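You operate a simulated robot arm through the tools that you are given. There is no shell and no other tool.

The job below is to be done with a simulated robot arm. You get a single attempt, and the scene is never put back.

TASK
Put two straps round the closed blue box in the lane.
Fine: one at the orange bar, then pull the bar out and strap again at the lane's end; switch off after.
Where things are to end (x, y in the base frame): blue box within 22 mm of [1160, -590].

Only the result counts: the job must be done as asked and must still hold three seconds after the hand-in. Knocking over, shifting, dropping, spilling or breaking anything else fails it.

THE ROBOT
A 7-joint arm with a two-finger parallel gripper, fixed in place. Base frame: the origin is at the foot of the arm, x ahead of it, y to its left, z up. Readings come in mm, degrees, newtons and seconds.
Its first joint turns from -166.0 to 166.0 degrees. Payload 4.4 kg.
The TCP is the grasp point between the finger pads, 23 mm short of the fingertips. In the tool frame z runs along the fingers and y along their closing line. Largest opening 94 mm; finger width 38, thickness 10; the body of the gripper, 54 by 96 mm, starts 39 mm behind the TCP.
Orientation is that of the tool frame in the base frame, as [roll, pitch, yaw] about the fixed x, y, z axes, in that order (R = Rz(yaw) Ry(pitch) Rx(roll)). With the fingers straight down and closing along the base's y, the tool's x points along the base's -x, its y along +y and its z along -z.

THE INTERFACE
- The arm moves only by the tool jog_arm. Its argument "plan" is a list of rows, each an object of numbers (a shift or turn left out is 0, a gripper value left out holds the last): "dx", "dy", "dz": the shift along the tool's x, y, z in units of 150 mm (1.0 is 150 mm); "ax", "ay", "az": the turn, a rotation vector about the tool's x, y, z in units of 60 degrees (1.0 is 60 degrees). In form: [{"dx": .., "dy": .., "dz": .., "ax": .., "ay": .., "az": ..}, ...]. A call has 1 to 20 rows; each row is the pose to reach, as a shift and turn from the pose commanded when the call began, along the tool's axes at that moment. "gripper" is the gripper command, from -1 (shut) to 1 (fully open), values between in proportion, set as the call begins (left out, the last holds). A call with a number of a shift or a turn outside -1 to 1 is refused whole. A row lasts 0.2 s, in which the tool goes at most 50 mm and 8.6 degrees; a call with a longer step from one row to the next is refused whole, and so is a gripper value outside its range. Where a pose cannot be reached the arm comes as near as it can. A force on the tool above 90 N (or 10 N above the force at the start of the call, whichever is more), or a blocked arm, ends the call early, and 0.2 s more pass. The fingers move at their own pace (about 72 mm/s each) and stop on an object; they squeeze with about 33 N. The grip force told is the motor's: it shows also when the fingers shut on nothing. Time passes only in rows, and 0.2 s behind the last, so rows that repeat a pose let the fingers close. It gives the time, the measured TCP pose, the force on the tool (base axes), the opening and the grip force at its end, in the units of the frame above (readings bear some noise), with the torque about the TCP (base axes, N m) and any sound that the robot's microphone picked up.
- Cameras (640 x 400 px; columns grow to the right, rows downward): "scene" is fixed at [221.4, 501.9, 1401.1]; the picture's right is [-0.84, -0.54, 0.00], its down [-0.07, 0.12, -0.99] and it looks along [0.53, -0.84, -0.14] (base axes); focal length 321 px, centre (320, 200). "wrist" rides on the gripper at [86, 16, -75] in the tool frame; the picture's right is [-0.18, 0.98, 0.00], its down [-0.58, -0.11, -0.81] and it looks along [-0.79, -0.15, 0.59] (tool axes); focal length 243 px, centre (320, 200). There is no depth. A picture from a camera that has moved, and an enlarged one, comes with that camera's place and axes in the base frame and with its lens.
- capture(camera): a new picture of that camera. No time passes.
- zoom(camera, box): a new picture of the part [left, top, right, bottom] of that camera's present view, enlarged. No time passes.
- sign_off(): hands the job in; it is judged then, once.

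Nothing tells you positions but the pictures and the camera data. Unless the task says otherwise, let go and move clear before handing in.

The tools are called after "Call:" by a JSON object that holds its "api" and its "payload". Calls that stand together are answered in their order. jog_arm: Moves the arm, as the interface text tells. Its arguments: {"type":"object","properties":{"plan":{"type":"array","items":{"type":"object","properties":{"dx":{"type":"number"},"dy":{"type":"number"},"dz":{"type":"number"},"ax":{"type":"number"},"ay":{"type":"number"},"az":{"type":"number"}}}},"gripper":{"type":"number"}},"required":["plan"]} The other tools are called the same way: capture (camera) takes a picture; zoom (camera, box) takes an enlarged picture of a part of a camera's view; sign_off () hands the job in.

At the start:

```text
t: 0.0
tcp_pos: [659.7, -196.9, 1406.4]
tool_rot: [-180.0, 0.1, -180.0]
force: [-1.1, 0.6, 0.1]
torque: [0.02, 0.01, 0.01]
gripper_width: 93.7
grip_force: 0.2
```

scene: 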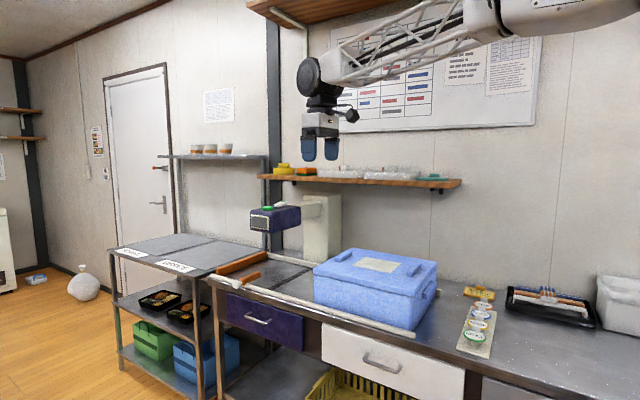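
wrist: 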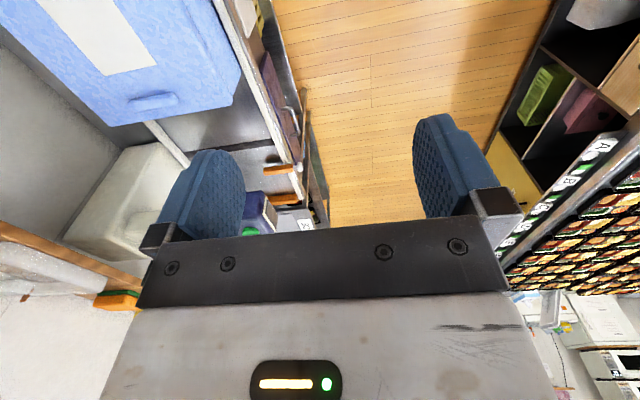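

I see a blue foam box in a railed lane, a strapping machine with a dark purple head and a green button, and an orange bar at the lane. I'll take closer looks before moving anything.

Call:
{"api": "zoom", "payload": {"camera": "scene", "box": [200, 180, 460, 343]}}

Call:
{"api": "zoom", "payload": {"camera": "scene", "box": [200, 190, 330, 271]}}

Call:
{"api": "zoom", "payload": {"camera": "scene", "box": [100, 220, 260, 320]}}

Call:
{"api": "zoom", "payload": {"camera": "wrist", "box": [80, 0, 340, 240]}}

Call:
{"api": "zoom", "payload": {"camera": "scene", "box": [320, 0, 560, 150]}}

```text
2.45 times, centred on (330, 262) of scene
camera zoom: at [221.4, 501.9, 1401.1], right [-0.84, -0.54, 0.0], down [-0.07, 0.12, -0.99], along [0.53, -0.84, -0.14], focal length 787 px, centre (296, 49)
```

zoom: 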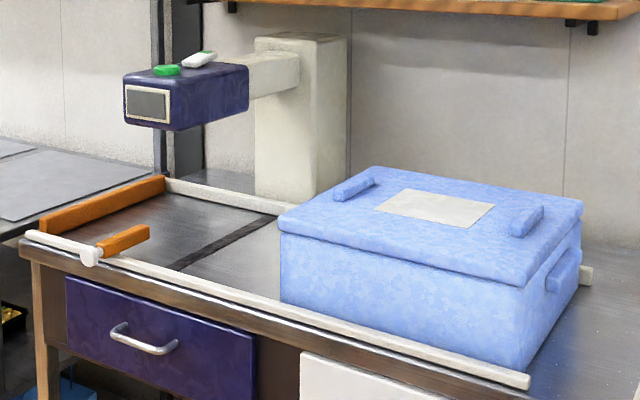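

```text
4.92 times, centred on (265, 230) of scene
camera zoom: at [221.4, 501.9, 1401.1], right [-0.84, -0.54, 0.0], down [-0.07, 0.12, -0.99], along [0.53, -0.84, -0.14], focal length 1580 px, centre (591, 50)
```

zoom: 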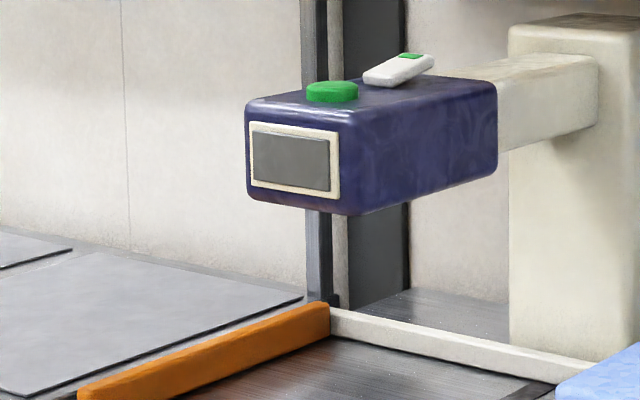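

```text
4.00 times, centred on (180, 270) of scene
camera zoom: at [221.4, 501.9, 1401.1], right [-0.84, -0.54, 0.0], down [-0.07, 0.12, -0.99], along [0.53, -0.84, -0.14], focal length 1283 px, centre (880, -80)
```

zoom: 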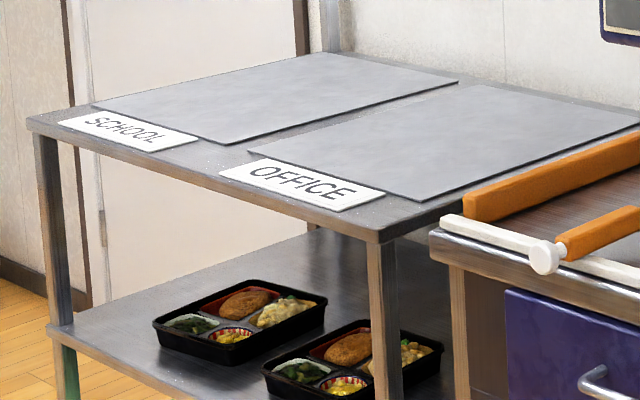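

```text
1.67 times, centred on (210, 120) of wrist
camera zoom: at [573.7, -180.9, 1481.4], right [0.18, 0.98, 0.0], down [0.58, -0.11, 0.81], along [0.79, -0.15, -0.59], focal length 404 px, centre (503, 333)
```

zoom: 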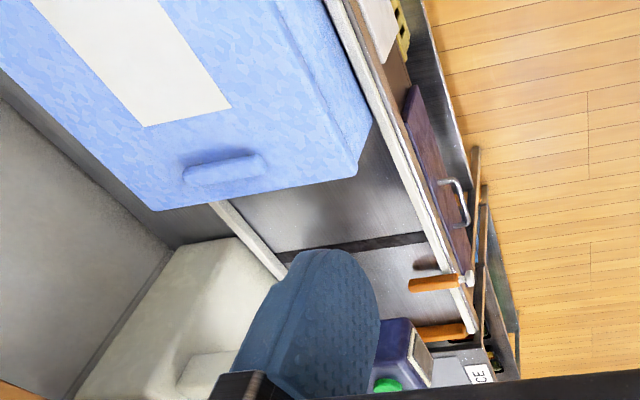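

```text
2.67 times, centred on (440, 75) of scene
camera zoom: at [221.4, 501.9, 1401.1], right [-0.84, -0.54, 0.0], down [-0.07, 0.12, -0.99], along [0.53, -0.84, -0.14], focal length 856 px, centre (0, 533)
```

zoom: 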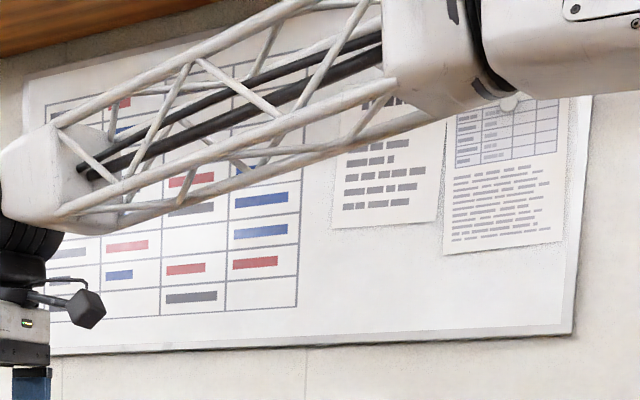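

The slot and head sit at about x=1070. The knobbed orange bar is near (1184, -376, 870), and the green button is near (1072, -454, 1186). I'll look closer at the head controls and the bar.

Call:
{"api": "zoom", "payload": {"camera": "scene", "box": [246, 196, 306, 234]}}

Call:
{"api": "zoom", "payload": {"camera": "scene", "box": [205, 250, 285, 300]}}

Call:
{"api": "zoom", "payload": {"camera": "wrist", "box": [220, 140, 320, 240]}}

Call:
{"api": "zoom", "payload": {"camera": "scene", "box": [300, 230, 460, 340]}}

Call:
{"api": "zoom", "payload": {"camera": "wrist", "box": [60, 0, 280, 150]}}

Call:
{"api": "zoom", "payload": {"camera": "scene", "box": [280, 30, 380, 170]}}

```text
10.53 times, centred on (276, 215) of scene
camera zoom: at [221.4, 501.9, 1401.1], right [-0.84, -0.54, 0.0], down [-0.07, 0.12, -0.99], along [0.53, -0.84, -0.14], focal length 3377 px, centre (783, 42)
```

zoom: 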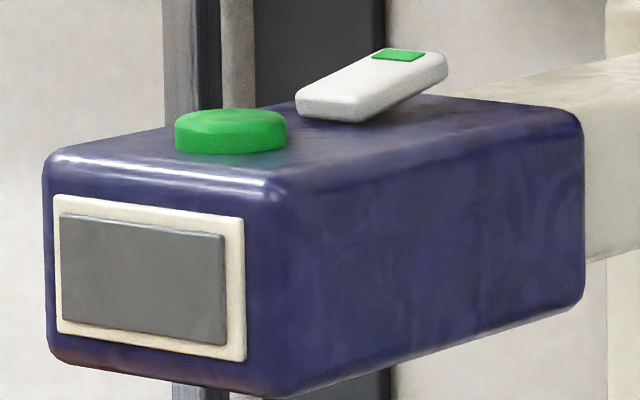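

```text
8.00 times, centred on (245, 275) of scene
camera zoom: at [221.4, 501.9, 1401.1], right [-0.84, -0.54, 0.0], down [-0.07, 0.12, -0.99], along [0.53, -0.84, -0.14], focal length 2567 px, centre (920, -400)
```

zoom: 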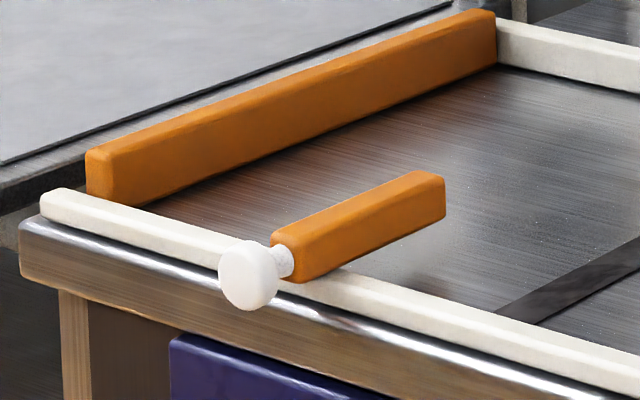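

```text
4.00 times, centred on (270, 190) of wrist
camera zoom: at [573.7, -180.9, 1481.4], right [0.18, 0.98, 0.0], down [0.58, -0.11, 0.81], along [0.79, -0.15, -0.59], focal length 970 px, centre (520, 240)
```

zoom: 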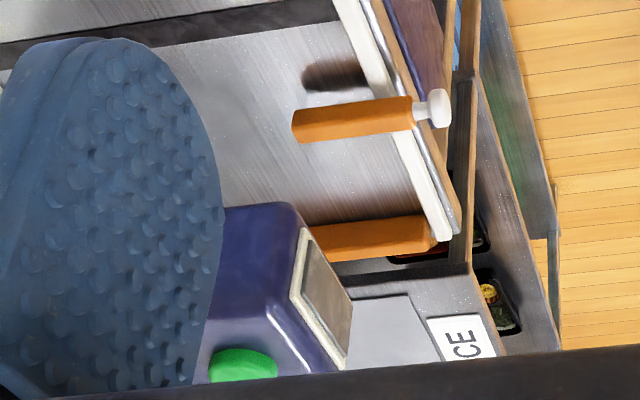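

```text
3.64 times, centred on (380, 285) of scene
camera zoom: at [221.4, 501.9, 1401.1], right [-0.84, -0.54, 0.0], down [-0.07, 0.12, -0.99], along [0.53, -0.84, -0.14], focal length 1167 px, centre (102, -109)
```

zoom: 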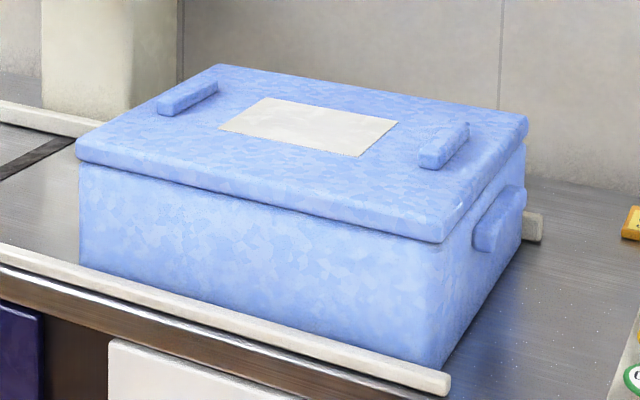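

```text
2.67 times, centred on (170, 75) of wrist
camera zoom: at [573.7, -180.9, 1481.4], right [0.18, 0.98, 0.0], down [0.58, -0.11, 0.81], along [0.79, -0.15, -0.59], focal length 647 px, centre (720, 533)
```

zoom: 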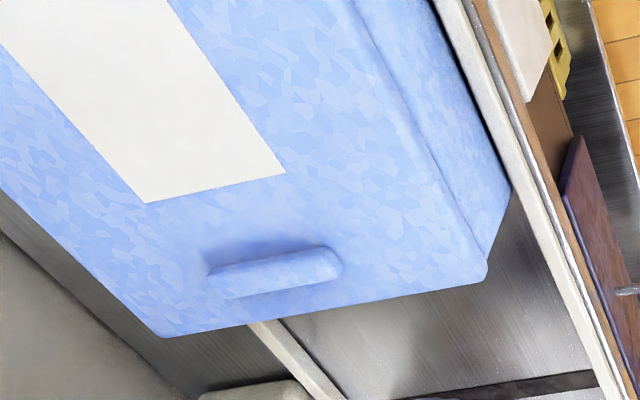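

```text
2.86 times, centred on (330, 100) of scene
camera zoom: at [221.4, 501.9, 1401.1], right [-0.84, -0.54, 0.0], down [-0.07, 0.12, -0.99], along [0.53, -0.84, -0.14], focal length 917 px, centre (291, 486)
```

zoom: 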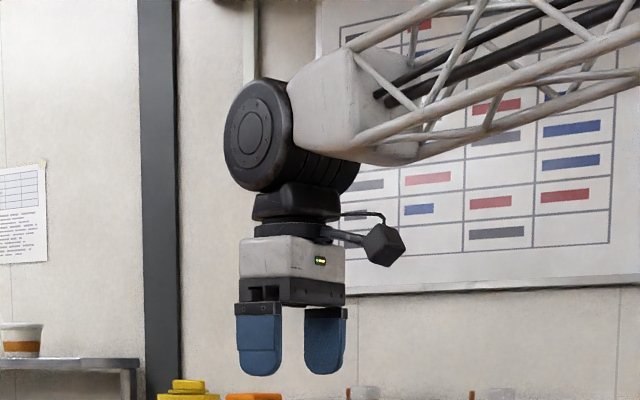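

The box is about 365 x 325 mm, centred near (661, -592), with its lid top at z≈988. Since the button and knob are more than 1.1 m out, I'll tilt the tool forward first and test how far it reaches in free air.

Call:
{"api": "jog_arm", "payload": {"plan": [{"ay": -0.125}, {"ay": -0.25}, {"ay": -0.375}, {"ay": -0.5}, {"ay": -0.625}, {"ay": -0.75}], "gripper": -1}}

```text
t: 1.4
tcp_pos: [659.5, -197.1, 1408.2]
tool_rot: [-179.9, 45.1, -179.9]
force: [0.0, 0.7, -0.7]
torque: [0.03, -0.01, 0.02]
gripper_width: 0.0
grip_force: 33.4
```

The tilt worked. Now I'll move toward the area above the strapping head, staying high.

Call:
{"api": "jog_arm", "payload": {"plan": [{"dx": -0.108, "dy": -0.147, "dz": 0.193}, {"dx": -0.217, "dy": -0.293, "dz": 0.387}, {"dx": -0.325, "dy": -0.44, "dz": 0.58}, {"dx": -0.434, "dy": -0.586, "dz": 0.774}, {"dx": -0.542, "dy": -0.733, "dz": 0.967}]}}

Call:
{"api": "jog_arm", "payload": {"plan": [{"dx": -0.108, "dy": -0.147, "dz": 0.193}, {"dx": -0.217, "dy": -0.293, "dz": 0.387}, {"dx": -0.325, "dy": -0.44, "dz": 0.58}, {"dx": -0.434, "dy": -0.586, "dz": 0.774}, {"dx": -0.542, "dy": -0.733, "dz": 0.967}]}}

Call:
{"api": "capture", "payload": {"camera": "scene"}}

Call:
{"api": "capture", "payload": {"camera": "wrist"}}

```text
t: 2.6
tcp_pos: [821.0, -308.2, 1363.1]
tool_rot: [179.9, 45.1, -179.9]
force: [-0.6, -0.7, 0.6]
torque: [0.03, 0.0, 0.01]
gripper_width: 0.2
grip_force: 33.1
```

```text
t: 3.8
tcp_pos: [980.2, -417.7, 1320.0]
tool_rot: [-179.9, 45.1, -179.9]
force: [0.6, 0.5, 1.0]
torque: [-0.01, 0.03, 0.0]
gripper_width: 0.0
grip_force: 32.7
```

```text
taken
```

scene: 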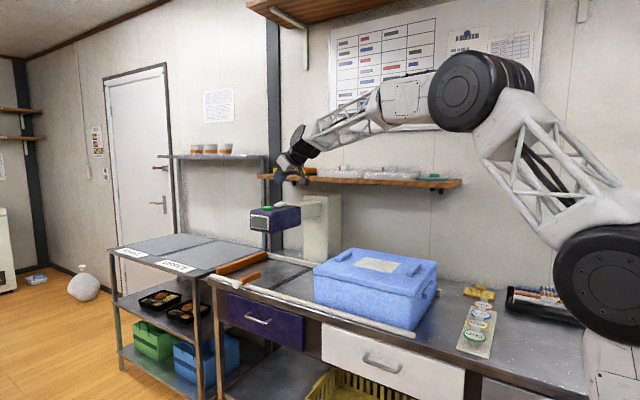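

```text
taken
camera wrist: at [866.0, -401.3, 1310.7], right [0.13, 0.98, 0.13], down [-0.16, -0.11, 0.98], along [0.98, -0.15, 0.14], focal length 243 px, centre (320, 200)
```

wrist: 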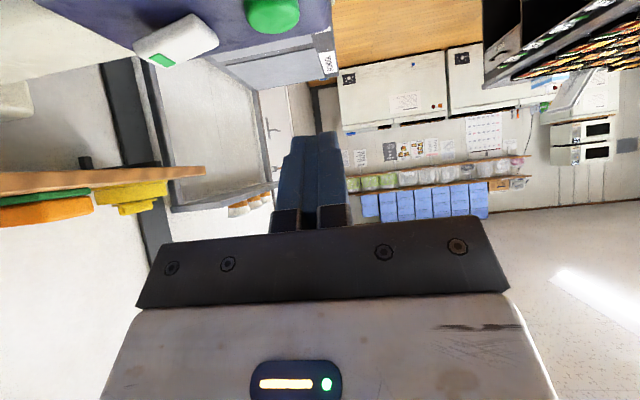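

The reach is fine, as the elbow is still well bent. I'll look closer at the head controls from here.

Call:
{"api": "zoom", "payload": {"camera": "wrist", "box": [110, 0, 350, 110]}}

Call:
{"api": "zoom", "payload": {"camera": "scene", "box": [230, 110, 350, 250]}}

```text
2.67 times, centred on (230, 55) of wrist
camera zoom: at [866.0, -401.3, 1310.7], right [0.13, 0.98, 0.13], down [-0.16, -0.11, 0.98], along [0.98, -0.15, 0.14], focal length 647 px, centre (560, 587)
```

zoom: 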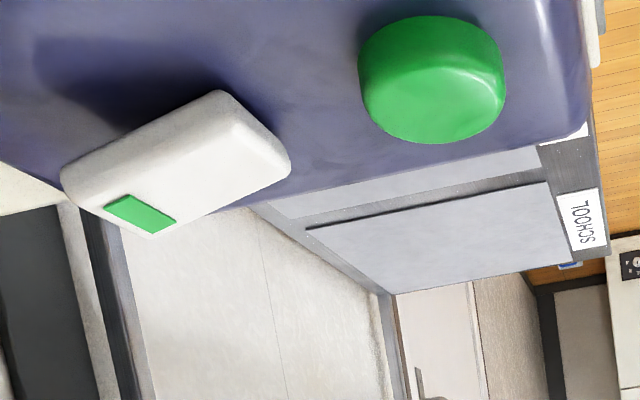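

```text
2.86 times, centred on (290, 180) of scene
camera zoom: at [221.4, 501.9, 1401.1], right [-0.84, -0.54, 0.0], down [-0.07, 0.12, -0.99], along [0.53, -0.84, -0.14], focal length 917 px, centre (406, 257)
```

zoom: 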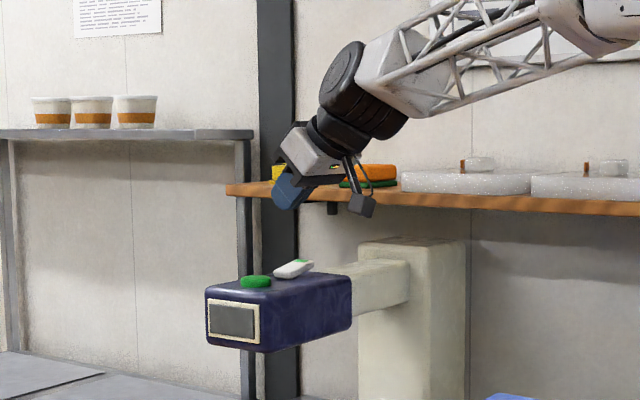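

The rocker runs along y: its +y end is pressed down and its green-marked end (about 1061, -545, 1208) is raised. The screen looks dark, so the machine may be off. I'll hover over the green end.

Call:
{"api": "jog_arm", "payload": {"plan": [{"dx": -0.015, "dy": -0.213, "dz": 0.168}, {"dx": -0.03, "dy": -0.426, "dz": 0.337}, {"dx": -0.046, "dy": -0.64, "dz": 0.505}, {"dx": -0.061, "dy": -0.853, "dz": 0.674}]}}

Call:
{"api": "capture", "payload": {"camera": "wrist"}}

Call:
{"api": "zoom", "payload": {"camera": "scene", "box": [230, 160, 330, 240]}}

```text
t: 4.8
tcp_pos: [1059.0, -546.5, 1252.6]
tool_rot: [-179.9, 45.0, -179.9]
force: [0.5, -0.6, -0.3]
torque: [0.01, 0.02, 0.01]
gripper_width: 0.0
grip_force: 32.5
```

```text
taken
camera wrist: at [945.1, -529.9, 1244.7], right [0.13, 0.98, 0.13], down [-0.16, -0.11, 0.98], along [0.98, -0.15, 0.14], focal length 243 px, centre (320, 200)
```

wrist: 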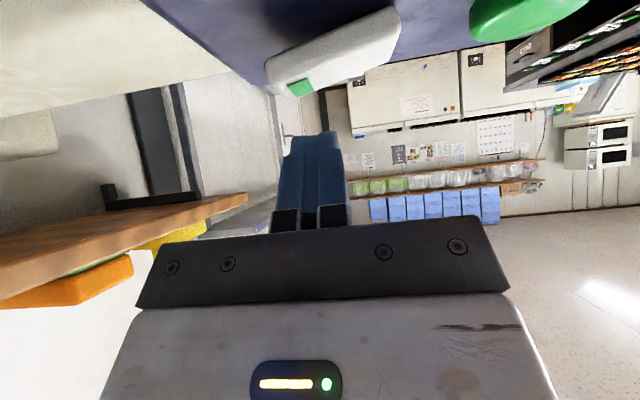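

```text
5.00 times, centred on (280, 200) of scene
camera zoom: at [221.4, 501.9, 1401.1], right [-0.84, -0.54, 0.0], down [-0.07, 0.12, -0.99], along [0.53, -0.84, -0.14], focal length 1604 px, centre (520, 200)
```

zoom: 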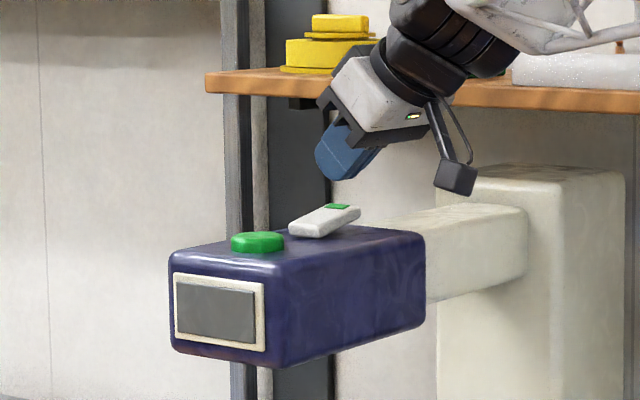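

I'm hovering right over the green end, so I'll press down gently in small steps.

Call:
{"api": "jog_arm", "payload": {"plan": [{"dx": 0.024, "dz": 0.024}, {"dx": 0.047, "dz": 0.047}, {"dx": 0.066, "dz": 0.066}, {"dx": 0.085, "dz": 0.085}, {"dx": 0.104, "dz": 0.104}]}}

Call:
{"api": "zoom", "payload": {"camera": "scene", "box": [230, 160, 330, 240]}}

```text
t: 6.0
tcp_pos: [1057.6, -545.4, 1231.7]
tool_rot: [-179.9, 45.1, -179.9]
force: [-0.3, -5.9, 9.8]
torque: [-0.06, -0.03, 0.01]
gripper_width: 0.2
grip_force: 32.5
```

```text
5.00 times, centred on (280, 200) of scene
camera zoom: at [221.4, 501.9, 1401.1], right [-0.84, -0.54, 0.0], down [-0.07, 0.12, -0.99], along [0.53, -0.84, -0.14], focal length 1604 px, centre (520, 200)
```

zoom: 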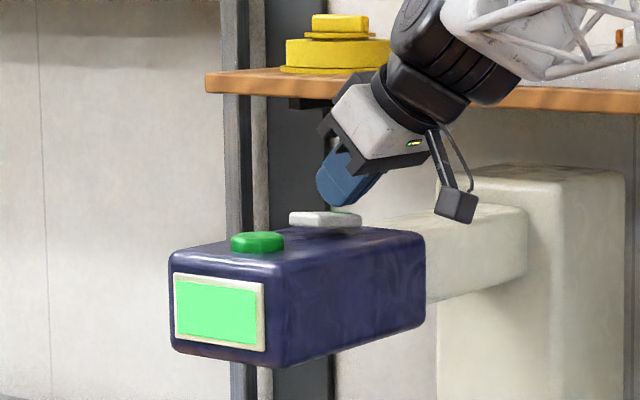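

The display lit green, so that's power on, but the rocker is only about level. I'll press a bit more so it seats, then lift off.

Call:
{"api": "jog_arm", "payload": {"plan": [{"dx": 0.014, "dz": 0.014}, {"dx": 0.028, "dz": 0.028}, {"dx": 0.042, "dz": 0.042}, {"dx": 0.042, "dz": 0.042}]}}

Call:
{"api": "jog_arm", "payload": {"plan": [{"dx": -0.1, "dz": -0.1}, {"dx": -0.23, "dz": -0.23}]}}

Call:
{"api": "zoom", "payload": {"camera": "scene", "box": [230, 160, 330, 240]}}

```text
t: 7.0
tcp_pos: [1057.4, -544.3, 1231.9]
tool_rot: [-179.5, 45.6, -179.7]
force: [14.0, -21.7, 82.7]
torque: [0.1, -0.71, -0.2]
gripper_width: 0.1
grip_force: 33.1
```

```text
t: 7.6
tcp_pos: [1058.6, -545.7, 1263.3]
tool_rot: [179.7, 44.6, 179.8]
force: [0.1, 0.1, -0.9]
torque: [-0.03, -0.03, 0.03]
gripper_width: 0.1
grip_force: 33.3
```

```text
5.00 times, centred on (280, 200) of scene
camera zoom: at [221.4, 501.9, 1401.1], right [-0.84, -0.54, 0.0], down [-0.07, 0.12, -0.99], along [0.53, -0.84, -0.14], focal length 1604 px, centre (520, 200)
```

zoom: 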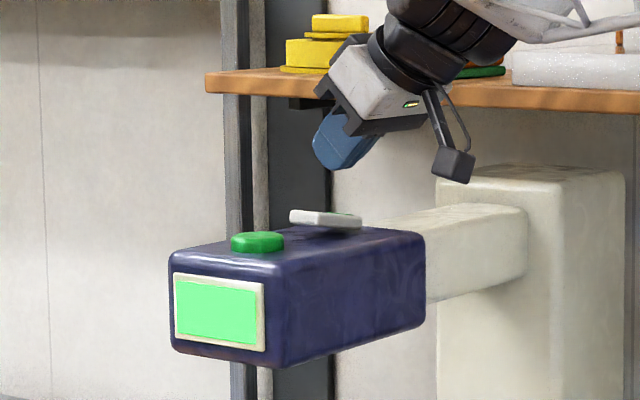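

The machine is on and the rocker has latched. Next I'll retreat, make the tool more upright, and go round behind the box on its -x side.

Call:
{"api": "jog_arm", "payload": {"plan": [{"dx": 0.177, "dz": -0.177, "dy": -0.04, "ay": 0.08}, {"dx": 0.354, "dz": -0.354, "dy": -0.1, "ay": 0.16}, {"dx": 0.53, "dz": -0.53, "dy": -0.2, "ay": 0.25}, {"dx": 0.707, "dz": -0.707, "dy": -0.307, "ay": 0.333}]}}

```text
t: 8.6
tcp_pos: [908.9, -591.3, 1267.9]
tool_rot: [-179.9, 25.0, -179.9]
force: [0.6, 0.8, -0.1]
torque: [0.0, 0.01, 0.02]
gripper_width: 0.0
grip_force: 33.0
```

Call:
{"api": "jog_arm", "payload": {"plan": [{"dx": 0.242, "dz": -0.113}, {"dx": 0.483, "dz": -0.225}, {"dx": 0.725, "dz": -0.338}, {"dx": 0.967, "dz": -0.451}], "gripper": 0.7}}

Call:
{"api": "jog_arm", "payload": {"plan": [{"dx": 0.242, "dz": -0.113}, {"dx": 0.483, "dz": -0.225}, {"dx": 0.725, "dz": -0.338}, {"dx": 0.967, "dz": -0.451}]}}

Call:
{"api": "jog_arm", "payload": {"plan": [{"dx": 0.242, "dz": -0.113}, {"dx": 0.483, "dz": -0.225}, {"dx": 0.725, "dz": -0.338}, {"dx": 0.967, "dz": -0.451}]}}

Call:
{"api": "capture", "payload": {"camera": "scene"}}

Call:
{"api": "capture", "payload": {"camera": "wrist"}}

```text
t: 9.6
tcp_pos: [748.8, -591.3, 1268.0]
tool_rot: [180.0, 24.9, -180.0]
force: [-0.7, 0.0, -1.0]
torque: [0.04, -0.03, -0.01]
gripper_width: 79.8
grip_force: 0.1
```

```text
t: 10.6
tcp_pos: [587.5, -591.0, 1269.2]
tool_rot: [-180.0, 25.0, 179.9]
force: [-0.1, 0.3, 0.1]
torque: [-0.01, 0.01, 0.01]
gripper_width: 79.9
grip_force: 0.1
```

```text
t: 11.6
tcp_pos: [428.1, -590.1, 1270.1]
tool_rot: [179.9, 24.9, 180.0]
force: [0.0, 0.3, -0.5]
torque: [-0.01, -0.02, 0.02]
gripper_width: 80.1
grip_force: 0.1
```

```text
taken
```

scene: 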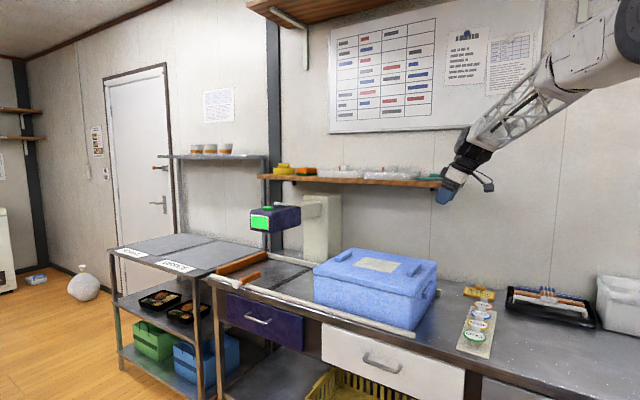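

```text
taken
camera wrist: at [318.3, -574.5, 1300.7], right [0.17, 0.98, 0.08], down [0.19, -0.11, 0.98], along [0.97, -0.15, -0.2], focal length 243 px, centre (320, 200)
```

wrist: 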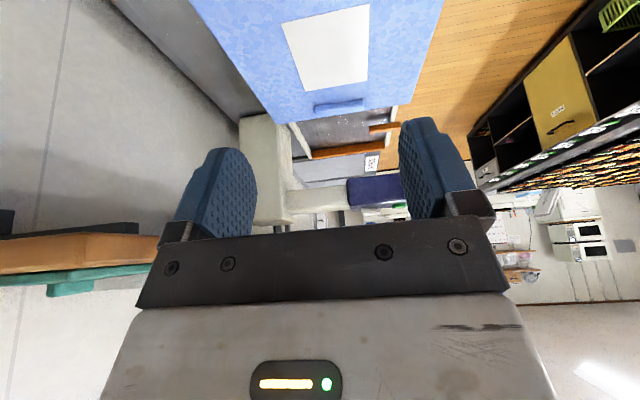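

Call:
{"api": "jog_arm", "payload": {"plan": [{"dx": 0.148, "dz": 0.225}, {"dx": 0.295, "dz": 0.451}, {"dx": 0.443, "dz": 0.676}, {"dx": 0.59, "dz": 0.902}]}}

Call:
{"api": "jog_arm", "payload": {"plan": [{"dx": 0.095, "dz": 0.204}, {"dx": 0.19, "dz": 0.408}, {"dx": 0.286, "dz": 0.611}, {"dx": 0.381, "dz": 0.815}]}}

Call:
{"api": "capture", "payload": {"camera": "wrist"}}

Call:
{"api": "zoom", "payload": {"camera": "scene", "box": [380, 210, 540, 350]}}

```text
t: 12.6
tcp_pos: [404.9, -590.3, 1110.2]
tool_rot: [-179.9, 25.0, -180.0]
force: [-0.4, -0.1, 0.1]
torque: [0.05, 0.01, 0.02]
gripper_width: 79.8
grip_force: 0.0
```

```text
t: 13.6
tcp_pos: [403.6, -590.9, 974.5]
tool_rot: [-179.9, 25.0, -179.9]
force: [0.8, 0.4, -0.4]
torque: [0.0, 0.0, -0.01]
gripper_width: 79.7
grip_force: 0.1
```

```text
taken
camera wrist: at [294.8, -575.8, 1005.4], right [0.17, 0.98, 0.08], down [0.19, -0.11, 0.98], along [0.97, -0.15, -0.2], focal length 243 px, centre (320, 200)
```

wrist: 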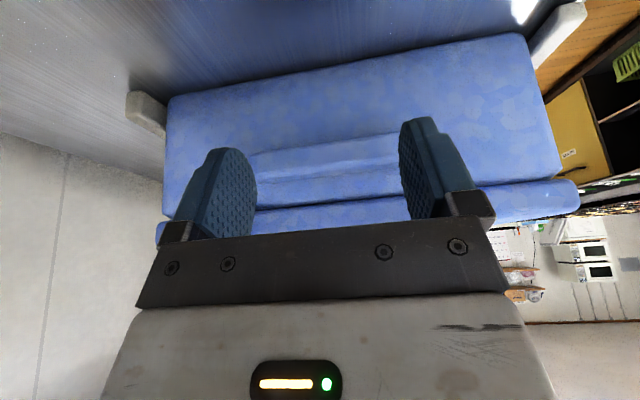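

```text
2.86 times, centred on (460, 280) of scene
camera zoom: at [221.4, 501.9, 1401.1], right [-0.84, -0.54, 0.0], down [-0.07, 0.12, -0.99], along [0.53, -0.84, -0.14], focal length 917 px, centre (-80, -29)
```

zoom: 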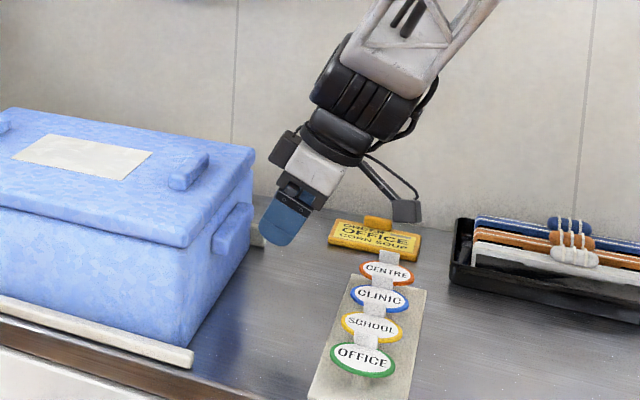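

I'm behind the box and can see its end handle. I'll lower to handle height, below the lid, and start pushing in +x.

Call:
{"api": "jog_arm", "payload": {"plan": [{"dx": 0.062, "dz": 0.133}, {"dx": -0.06, "dz": 0.19}, {"dx": -0.18, "dz": 0.246}, {"dx": -0.28, "dz": 0.293}, {"dx": -0.38, "dz": 0.34}, {"dx": -0.48, "dz": 0.386}]}}

Call:
{"api": "capture", "payload": {"camera": "wrist"}}

Call:
{"api": "zoom", "payload": {"camera": "scene", "box": [290, 210, 450, 350]}}

```text
t: 15.0
tcp_pos: [494.3, -591.0, 953.8]
tool_rot: [180.0, 24.9, -180.0]
force: [-1.3, -0.5, -1.0]
torque: [-0.02, 0.06, 0.09]
gripper_width: 80.0
grip_force: 0.4
```

```text
taken
camera wrist: at [385.2, -574.8, 984.1], right [0.17, 0.98, 0.08], down [0.19, -0.11, 0.98], along [0.97, -0.15, -0.2], focal length 243 px, centre (320, 200)
```

wrist: 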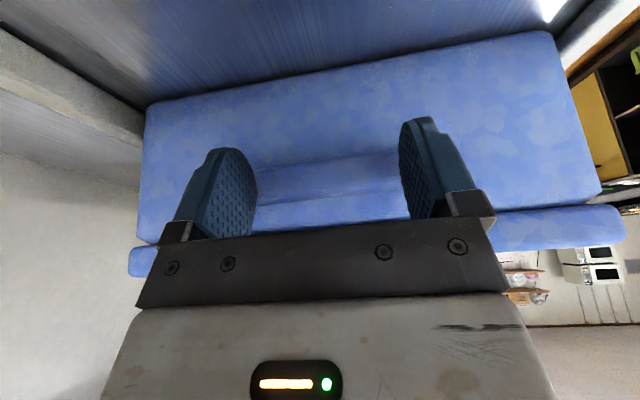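

```text
2.86 times, centred on (370, 280) of scene
camera zoom: at [221.4, 501.9, 1401.1], right [-0.84, -0.54, 0.0], down [-0.07, 0.12, -0.99], along [0.53, -0.84, -0.14], focal length 917 px, centre (177, -29)
```

zoom: 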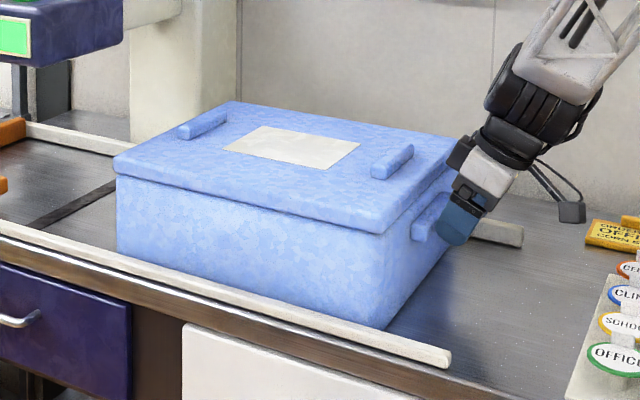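

The box slides well. I'll continue pushing in +x.

Call:
{"api": "jog_arm", "payload": {"plan": [{"dx": -0.151, "dz": 0.07}, {"dx": -0.302, "dz": 0.141}, {"dx": -0.453, "dz": 0.211}, {"dx": -0.604, "dz": 0.282}, {"dx": -0.755, "dz": 0.352}, {"dx": -0.906, "dz": 0.423}]}}

Call:
{"api": "capture", "payload": {"camera": "wrist"}}

Call:
{"api": "zoom", "payload": {"camera": "scene", "box": [200, 180, 440, 340]}}

```text
t: 16.4
tcp_pos: [644.1, -592.0, 953.4]
tool_rot: [179.9, 25.0, 180.0]
force: [-2.4, -1.1, 0.0]
torque: [-0.02, 0.06, -0.02]
gripper_width: 79.7
grip_force: 0.0
```

```text
taken
camera wrist: at [535.1, -575.8, 984.3], right [0.17, 0.98, 0.08], down [0.19, -0.11, 0.98], along [0.97, -0.15, -0.2], focal length 243 px, centre (320, 200)
```

wrist: 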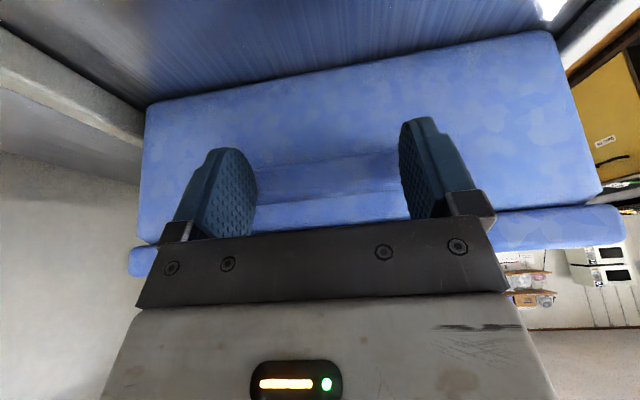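

```text
2.50 times, centred on (320, 260) of scene
camera zoom: at [221.4, 501.9, 1401.1], right [-0.84, -0.54, 0.0], down [-0.07, 0.12, -0.99], along [0.53, -0.84, -0.14], focal length 802 px, centre (320, 50)
```

zoom: 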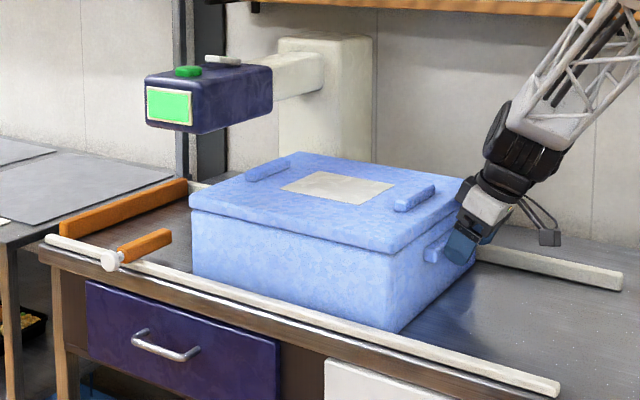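

It's straight, and its front is about 115 mm from the bar. I'll push 90 mm, then creep until contact.

Call:
{"api": "jog_arm", "payload": {"plan": [{"dx": -0.121, "dz": 0.056}, {"dx": -0.242, "dz": 0.113}, {"dx": -0.362, "dz": 0.169}, {"dx": -0.453, "dz": 0.211}, {"dx": -0.544, "dz": 0.254}]}}

Call:
{"api": "zoom", "payload": {"camera": "scene", "box": [200, 180, 440, 340]}}

Call:
{"api": "zoom", "payload": {"camera": "scene", "box": [220, 240, 300, 290]}}

```text
t: 17.6
tcp_pos: [734.9, -590.3, 952.9]
tool_rot: [179.9, 25.0, -180.0]
force: [-3.4, 0.5, 0.1]
torque: [0.05, 0.04, 0.0]
gripper_width: 79.8
grip_force: 0.0
```

```text
2.50 times, centred on (320, 260) of scene
camera zoom: at [221.4, 501.9, 1401.1], right [-0.84, -0.54, 0.0], down [-0.07, 0.12, -0.99], along [0.53, -0.84, -0.14], focal length 802 px, centre (320, 50)
```

zoom: 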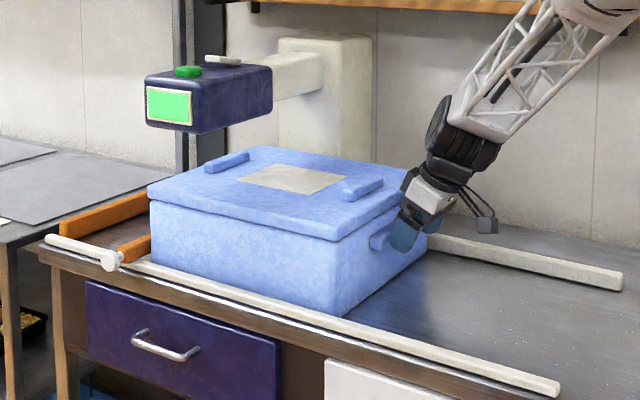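

```text
8.00 times, centred on (260, 265) of scene
camera zoom: at [221.4, 501.9, 1401.1], right [-0.84, -0.54, 0.0], down [-0.07, 0.12, -0.99], along [0.53, -0.84, -0.14], focal length 2567 px, centre (800, -320)
```

zoom: 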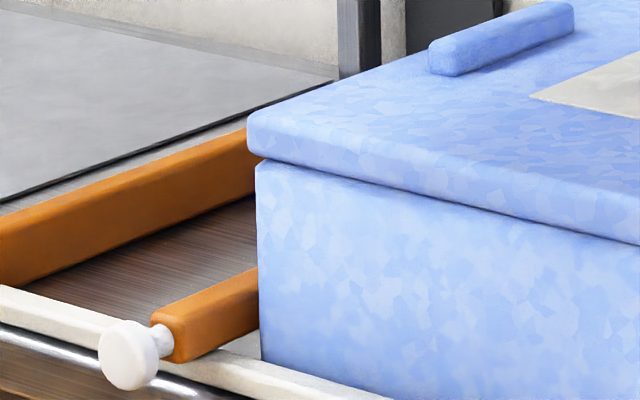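

Nearly at the bar. I'll creep in 4 mm steps and watch the force.

Call:
{"api": "jog_arm", "payload": {"plan": [{"dx": -0.024, "dz": 0.011}, {"dx": -0.048, "dz": 0.023}, {"dx": -0.072, "dz": 0.034}, {"dx": -0.097, "dz": 0.045}]}}

Call:
{"api": "jog_arm", "payload": {"plan": [{"dx": -0.018, "dz": 0.008}, {"dx": -0.036, "dz": 0.017}, {"dx": -0.054, "dz": 0.025}]}}

Call:
{"api": "zoom", "payload": {"camera": "scene", "box": [220, 240, 300, 290]}}

```text
t: 18.5
tcp_pos: [743.5, -593.8, 952.6]
tool_rot: [-180.0, 24.8, 179.9]
force: [-36.5, -4.9, 10.2]
torque: [0.19, 0.2, 1.38]
gripper_width: 77.8
grip_force: 0.1
stopped in row 4: the force on the tool passed its limit at 102 N (the readings are from after the stop); the commanded pose is now the measured one
```

```text
t: 19.0
tcp_pos: [744.9, -594.6, 952.4]
tool_rot: [-179.9, 24.7, -179.9]
force: [-33.6, -5.6, 8.8]
torque: [0.19, 0.15, 1.27]
gripper_width: 77.5
grip_force: 0.1
stopped in row 2: the force on the tool passed its limit at 99 N (the readings are from after the stop); the commanded pose is now the measured one
```

```text
8.00 times, centred on (260, 265) of scene
camera zoom: at [221.4, 501.9, 1401.1], right [-0.84, -0.54, 0.0], down [-0.07, 0.12, -0.99], along [0.53, -0.84, -0.14], focal length 2567 px, centre (800, -320)
```

zoom: 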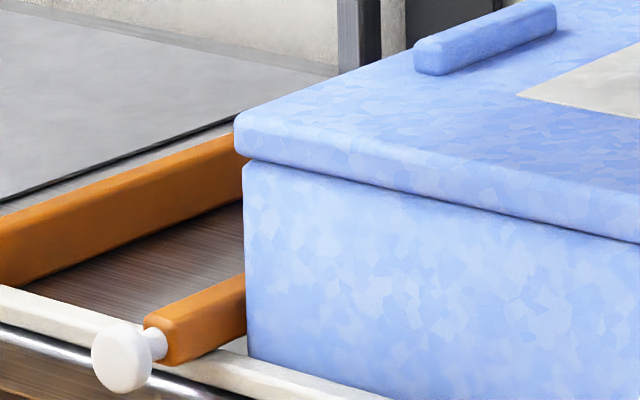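

The box is now against the bar. I'll back off to release the force and check the box is still square.

Call:
{"api": "jog_arm", "payload": {"plan": [{"dx": 0.06, "dz": -0.028}, {"dx": 0.2, "dz": -0.093}, {"dx": 0.35, "dz": -0.163}]}}

Call:
{"api": "capture", "payload": {"camera": "wrist"}}

Call:
{"api": "zoom", "payload": {"camera": "scene", "box": [200, 180, 440, 340]}}

Call:
{"api": "zoom", "payload": {"camera": "scene", "box": [220, 240, 300, 290]}}

```text
t: 19.8
tcp_pos: [686.4, -595.6, 952.6]
tool_rot: [-179.9, 24.7, -180.0]
force: [0.1, 0.3, 0.1]
torque: [0.0, 0.01, 0.02]
gripper_width: 79.7
grip_force: 0.1
```

```text
taken
camera wrist: at [577.5, -578.4, 984.0], right [0.17, 0.98, 0.08], down [0.19, -0.11, 0.98], along [0.97, -0.15, -0.21], focal length 243 px, centre (320, 200)
```

wrist: 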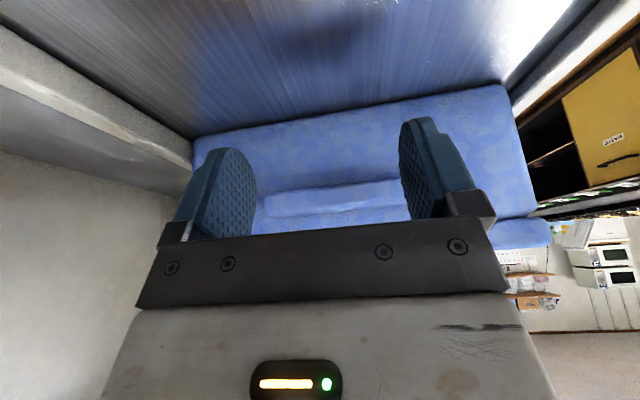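

```text
2.50 times, centred on (320, 260) of scene
camera zoom: at [221.4, 501.9, 1401.1], right [-0.84, -0.54, 0.0], down [-0.07, 0.12, -0.99], along [0.53, -0.84, -0.14], focal length 802 px, centre (320, 50)
```

zoom: 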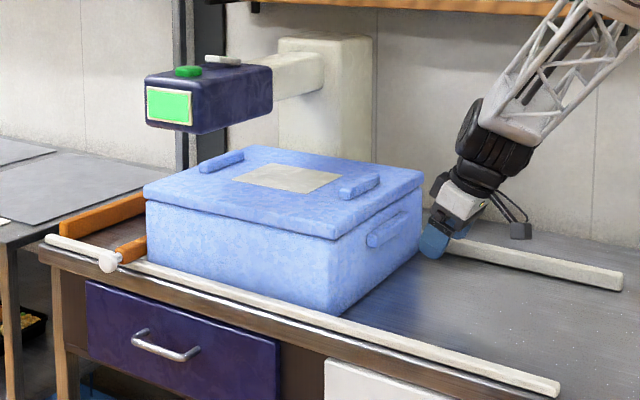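

```text
8.00 times, centred on (260, 265) of scene
camera zoom: at [221.4, 501.9, 1401.1], right [-0.84, -0.54, 0.0], down [-0.07, 0.12, -0.99], along [0.53, -0.84, -0.14], focal length 2567 px, centre (800, -320)
```

zoom: 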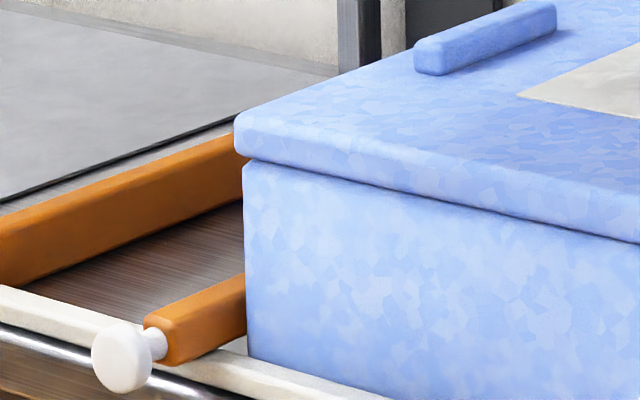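

The box is square against the bar, centred at about x≈980. Now I'll close the fingers, rise, and go to the green button for the first strap.

Call:
{"api": "jog_arm", "payload": {"plan": [{"dx": -0.113, "dz": -0.242}, {"dx": -0.225, "dz": -0.483}, {"dx": -0.338, "dz": -0.725}, {"dx": -0.451, "dz": -0.967}], "gripper": -1}}

Call:
{"api": "jog_arm", "payload": {"plan": [{"dx": -0.113, "dz": -0.242, "ay": -0.083}, {"dx": -0.225, "dz": -0.483, "ay": -0.167}, {"dx": -0.338, "dz": -0.725, "ay": -0.25}, {"dx": -0.451, "dz": -0.967, "ay": -0.333}]}}

```text
t: 20.8
tcp_pos: [688.3, -594.4, 1110.2]
tool_rot: [179.9, 24.6, -179.9]
force: [0.6, -0.5, -0.3]
torque: [-0.01, -0.02, 0.01]
gripper_width: 0.4
grip_force: 32.6
```

```text
t: 21.8
tcp_pos: [688.1, -594.2, 1270.4]
tool_rot: [179.9, 44.7, 179.9]
force: [-0.2, 0.2, -0.2]
torque: [0.01, -0.04, 0.01]
gripper_width: 0.0
grip_force: 33.1
```

Call:
{"api": "jog_arm", "payload": {"plan": [{"dx": -0.173, "dy": 0.097, "dz": 0.182}, {"dx": -0.345, "dy": 0.195, "dz": 0.364}, {"dx": -0.518, "dy": 0.292, "dz": 0.546}, {"dx": -0.69, "dy": 0.39, "dz": 0.728}, {"dx": -0.863, "dy": 0.487, "dz": 0.91}]}}

Call:
{"api": "jog_arm", "payload": {"plan": [{"dx": -0.173, "dy": 0.097, "dz": 0.182}, {"dx": -0.345, "dy": 0.195, "dz": 0.364}, {"dx": -0.518, "dy": 0.292, "dz": 0.546}, {"dx": -0.69, "dy": 0.39, "dz": 0.728}, {"dx": -0.863, "dy": 0.487, "dz": 0.91}]}}

Call:
{"api": "capture", "payload": {"camera": "wrist"}}

Call:
{"api": "zoom", "payload": {"camera": "scene", "box": [230, 160, 330, 240]}}

```text
t: 23.0
tcp_pos: [877.6, -522.0, 1266.7]
tool_rot: [180.0, 44.7, 180.0]
force: [0.3, 0.9, 1.3]
torque: [0.01, 0.04, -0.03]
gripper_width: 0.0
grip_force: 32.6
```

```text
t: 24.2
tcp_pos: [1066.1, -448.7, 1260.7]
tool_rot: [180.0, 44.7, -180.0]
force: [-0.7, 0.0, 0.7]
torque: [-0.02, 0.03, -0.01]
gripper_width: 0.2
grip_force: 33.2
```

```text
taken
camera wrist: at [952.7, -432.6, 1252.0], right [0.13, 0.98, 0.13], down [-0.15, -0.11, 0.98], along [0.98, -0.15, 0.14], focal length 243 px, centre (320, 200)
```

wrist: 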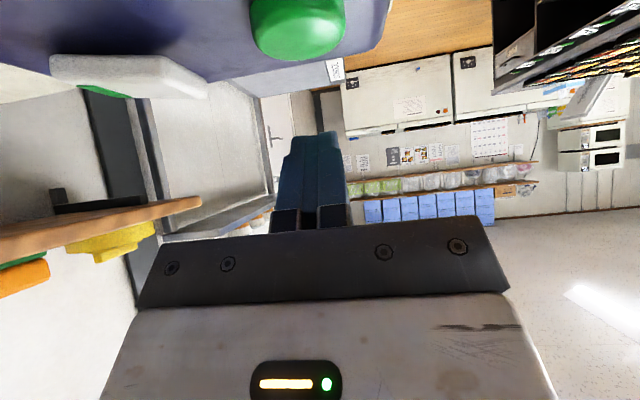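

```text
5.00 times, centred on (280, 200) of scene
camera zoom: at [221.4, 501.9, 1401.1], right [-0.84, -0.54, 0.0], down [-0.07, 0.12, -0.99], along [0.53, -0.84, -0.14], focal length 1604 px, centre (520, 200)
```

zoom: 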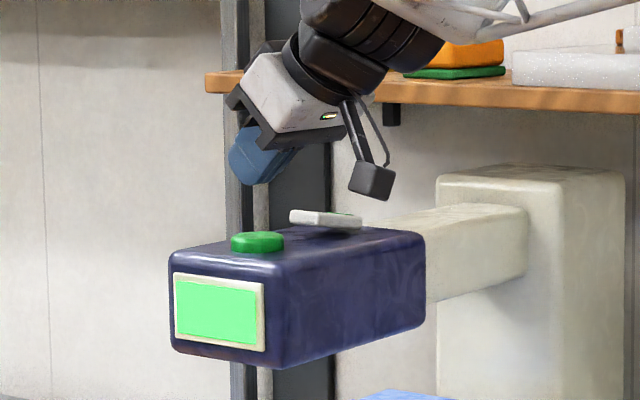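

I'm centred above the button. I'll press once with one slow downward motion.

Call:
{"api": "jog_arm", "payload": {"plan": [{"dx": 0.08, "dz": 0.08}, {"dx": 0.15, "dz": 0.15}, {"dx": 0.17, "dz": 0.17}, {"dx": 0.184, "dz": 0.184}, {"dx": 0.198, "dz": 0.198}]}}

Call:
{"api": "zoom", "payload": {"camera": "scene", "box": [230, 160, 330, 240]}}

```text
t: 25.4
tcp_pos: [1065.2, -448.5, 1219.5]
tool_rot: [-180.0, 44.8, 180.0]
force: [1.6, 0.2, 9.8]
torque: [0.05, -0.05, 0.0]
gripper_width: 0.0
grip_force: 32.9
heard: click
```

```text
5.00 times, centred on (280, 200) of scene
camera zoom: at [221.4, 501.9, 1401.1], right [-0.84, -0.54, 0.0], down [-0.07, 0.12, -0.99], along [0.53, -0.84, -0.14], focal length 1604 px, centre (520, 200)
```

zoom: 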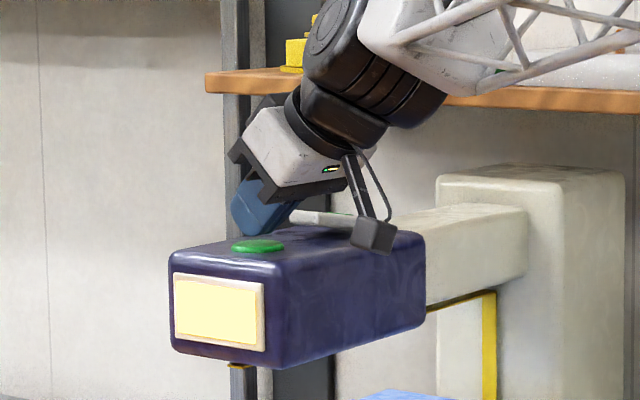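

A click, a yellow screen and a yellow strap loop: it's cycling. I'll lift off and wait for it to finish.

Call:
{"api": "jog_arm", "payload": {"plan": [{"dx": -0.1, "dz": -0.1}, {"dx": -0.25, "dz": -0.25}, {"dx": -0.25, "dz": -0.25}, {"dx": -0.25, "dz": -0.25}, {"dx": -0.25, "dz": -0.25}]}}

Call:
{"api": "zoom", "payload": {"camera": "scene", "box": [200, 180, 440, 340]}}

```text
t: 26.6
tcp_pos: [1065.5, -449.1, 1270.9]
tool_rot: [-179.9, 44.7, 180.0]
force: [-0.6, 0.5, 0.8]
torque: [0.0, -0.04, 0.0]
gripper_width: 0.2
grip_force: 32.4
```

```text
2.50 times, centred on (320, 260) of scene
camera zoom: at [221.4, 501.9, 1401.1], right [-0.84, -0.54, 0.0], down [-0.07, 0.12, -0.99], along [0.53, -0.84, -0.14], focal length 802 px, centre (320, 50)
```

zoom: 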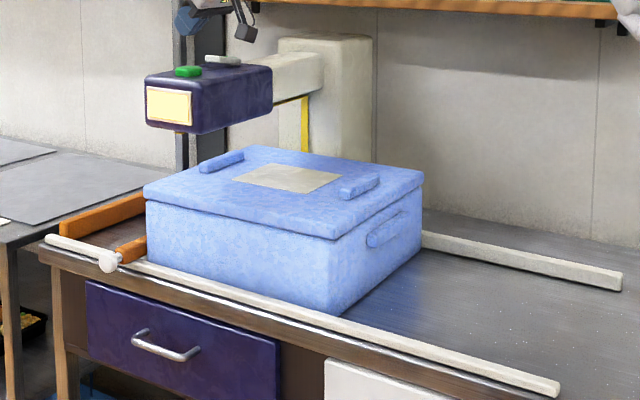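

Call:
{"api": "jog_arm", "payload": {"plan": [{}, {}, {}, {}, {}, {}, {}, {}, {}, {}]}}

Call:
{"api": "zoom", "payload": {"camera": "scene", "box": [200, 180, 440, 340]}}

```text
t: 28.8
tcp_pos: [1065.6, -448.3, 1270.9]
tool_rot: [180.0, 44.7, 180.0]
force: [-0.8, -0.5, 0.1]
torque: [0.02, 0.0, 0.0]
gripper_width: 0.0
grip_force: 33.0
```

```text
2.50 times, centred on (320, 260) of scene
camera zoom: at [221.4, 501.9, 1401.1], right [-0.84, -0.54, 0.0], down [-0.07, 0.12, -0.99], along [0.53, -0.84, -0.14], focal length 802 px, centre (320, 50)
```

zoom: 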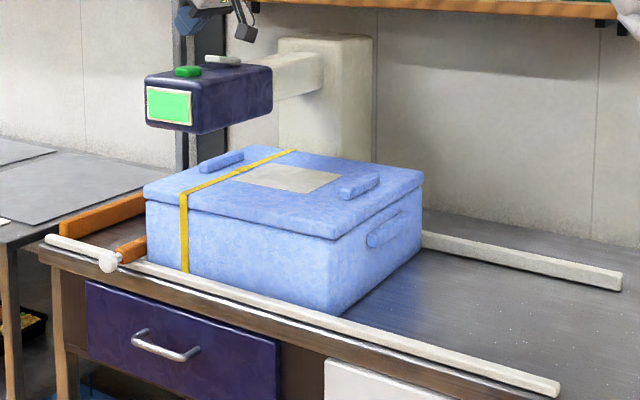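

The first strap is on and the screen is green again. Next is the knob: I'll move off to the +y side of the table front and roll the gripper so the fingers close across the knob, in the x-z plane.

Call:
{"api": "jog_arm", "payload": {"plan": [{"dx": 0.094, "dz": -0.094, "dy": 0.2, "az": 0.133}, {"dx": 0.188, "dz": -0.188, "dy": 0.4, "az": 0.267}, {"dx": 0.283, "dz": -0.283, "dy": 0.6, "az": 0.4}, {"dx": 0.377, "dz": -0.377, "dy": 0.8, "az": 0.533}, {"dx": 0.471, "dz": -0.471, "dy": 1.0, "az": 0.667}]}}

Call:
{"api": "jog_arm", "payload": {"plan": [{"az": 0.14}, {"az": 0.28}, {"az": 0.42}, {"az": 0.56}, {"az": 0.7}, {"az": 0.833}], "gripper": 0.4}}

Call:
{"api": "capture", "payload": {"camera": "wrist"}}

Call:
{"api": "capture", "payload": {"camera": "scene"}}

```text
t: 30.0
tcp_pos: [967.2, -298.4, 1269.9]
tool_rot: [147.6, 32.3, 130.0]
force: [0.5, 0.3, 0.3]
torque: [-0.04, -0.05, -0.02]
gripper_width: 0.0
grip_force: 32.9
```

```text
t: 31.4
tcp_pos: [965.0, -299.1, 1271.3]
tool_rot: [135.3, -0.1, 89.8]
force: [-0.2, 0.0, 0.4]
torque: [0.01, 0.01, 0.01]
gripper_width: 65.7
grip_force: 0.2
```

```text
taken
camera wrist: at [925.0, -212.0, 1335.9], right [0.7, -0.19, 0.69], down [-0.65, -0.58, 0.5], along [0.31, -0.79, -0.53], focal length 243 px, centre (320, 200)
```

wrist: 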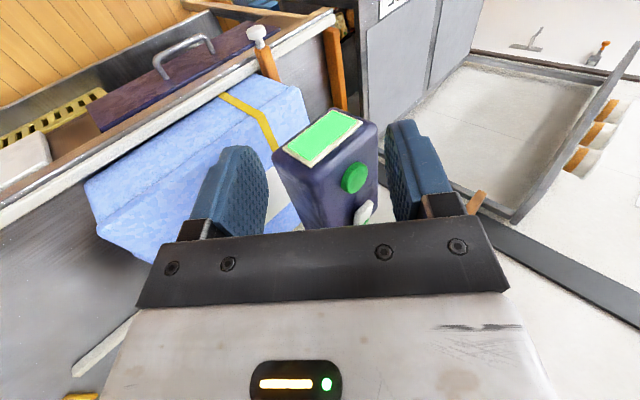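

```text
taken
```

scene: 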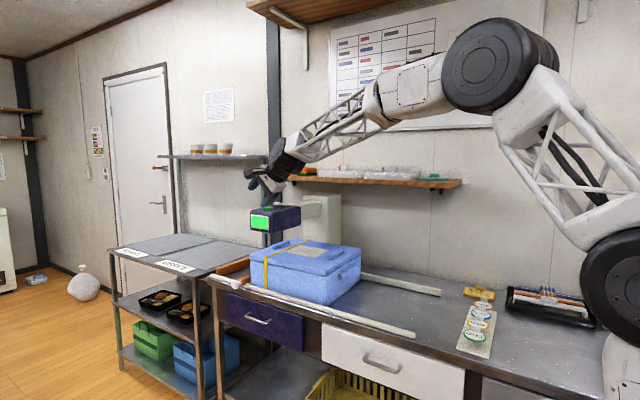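

The gripper is rolled as wanted and the knob is in view. I'll zoom in to locate it precisely.

Call:
{"api": "zoom", "payload": {"camera": "wrist", "box": [220, 0, 360, 90]}}

Call:
{"api": "zoom", "payload": {"camera": "scene", "box": [205, 250, 265, 290]}}

```text
4.44 times, centred on (290, 45) of wrist
camera zoom: at [925.0, -212.0, 1335.9], right [0.7, -0.19, 0.69], down [-0.65, -0.58, 0.5], along [0.31, -0.79, -0.53], focal length 1078 px, centre (453, 889)
```

zoom: 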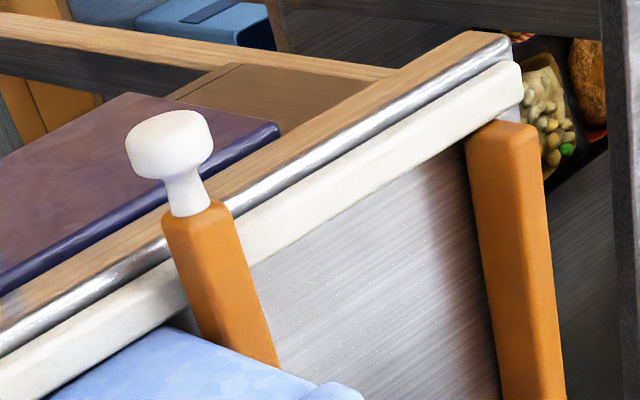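

```text
10.00 times, centred on (235, 270) of scene
camera zoom: at [221.4, 501.9, 1401.1], right [-0.84, -0.54, 0.0], down [-0.07, 0.12, -0.99], along [0.53, -0.84, -0.14], focal length 3208 px, centre (1170, -500)
```

zoom: 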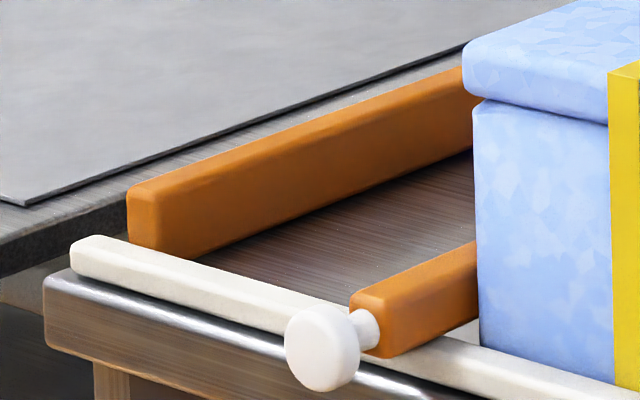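

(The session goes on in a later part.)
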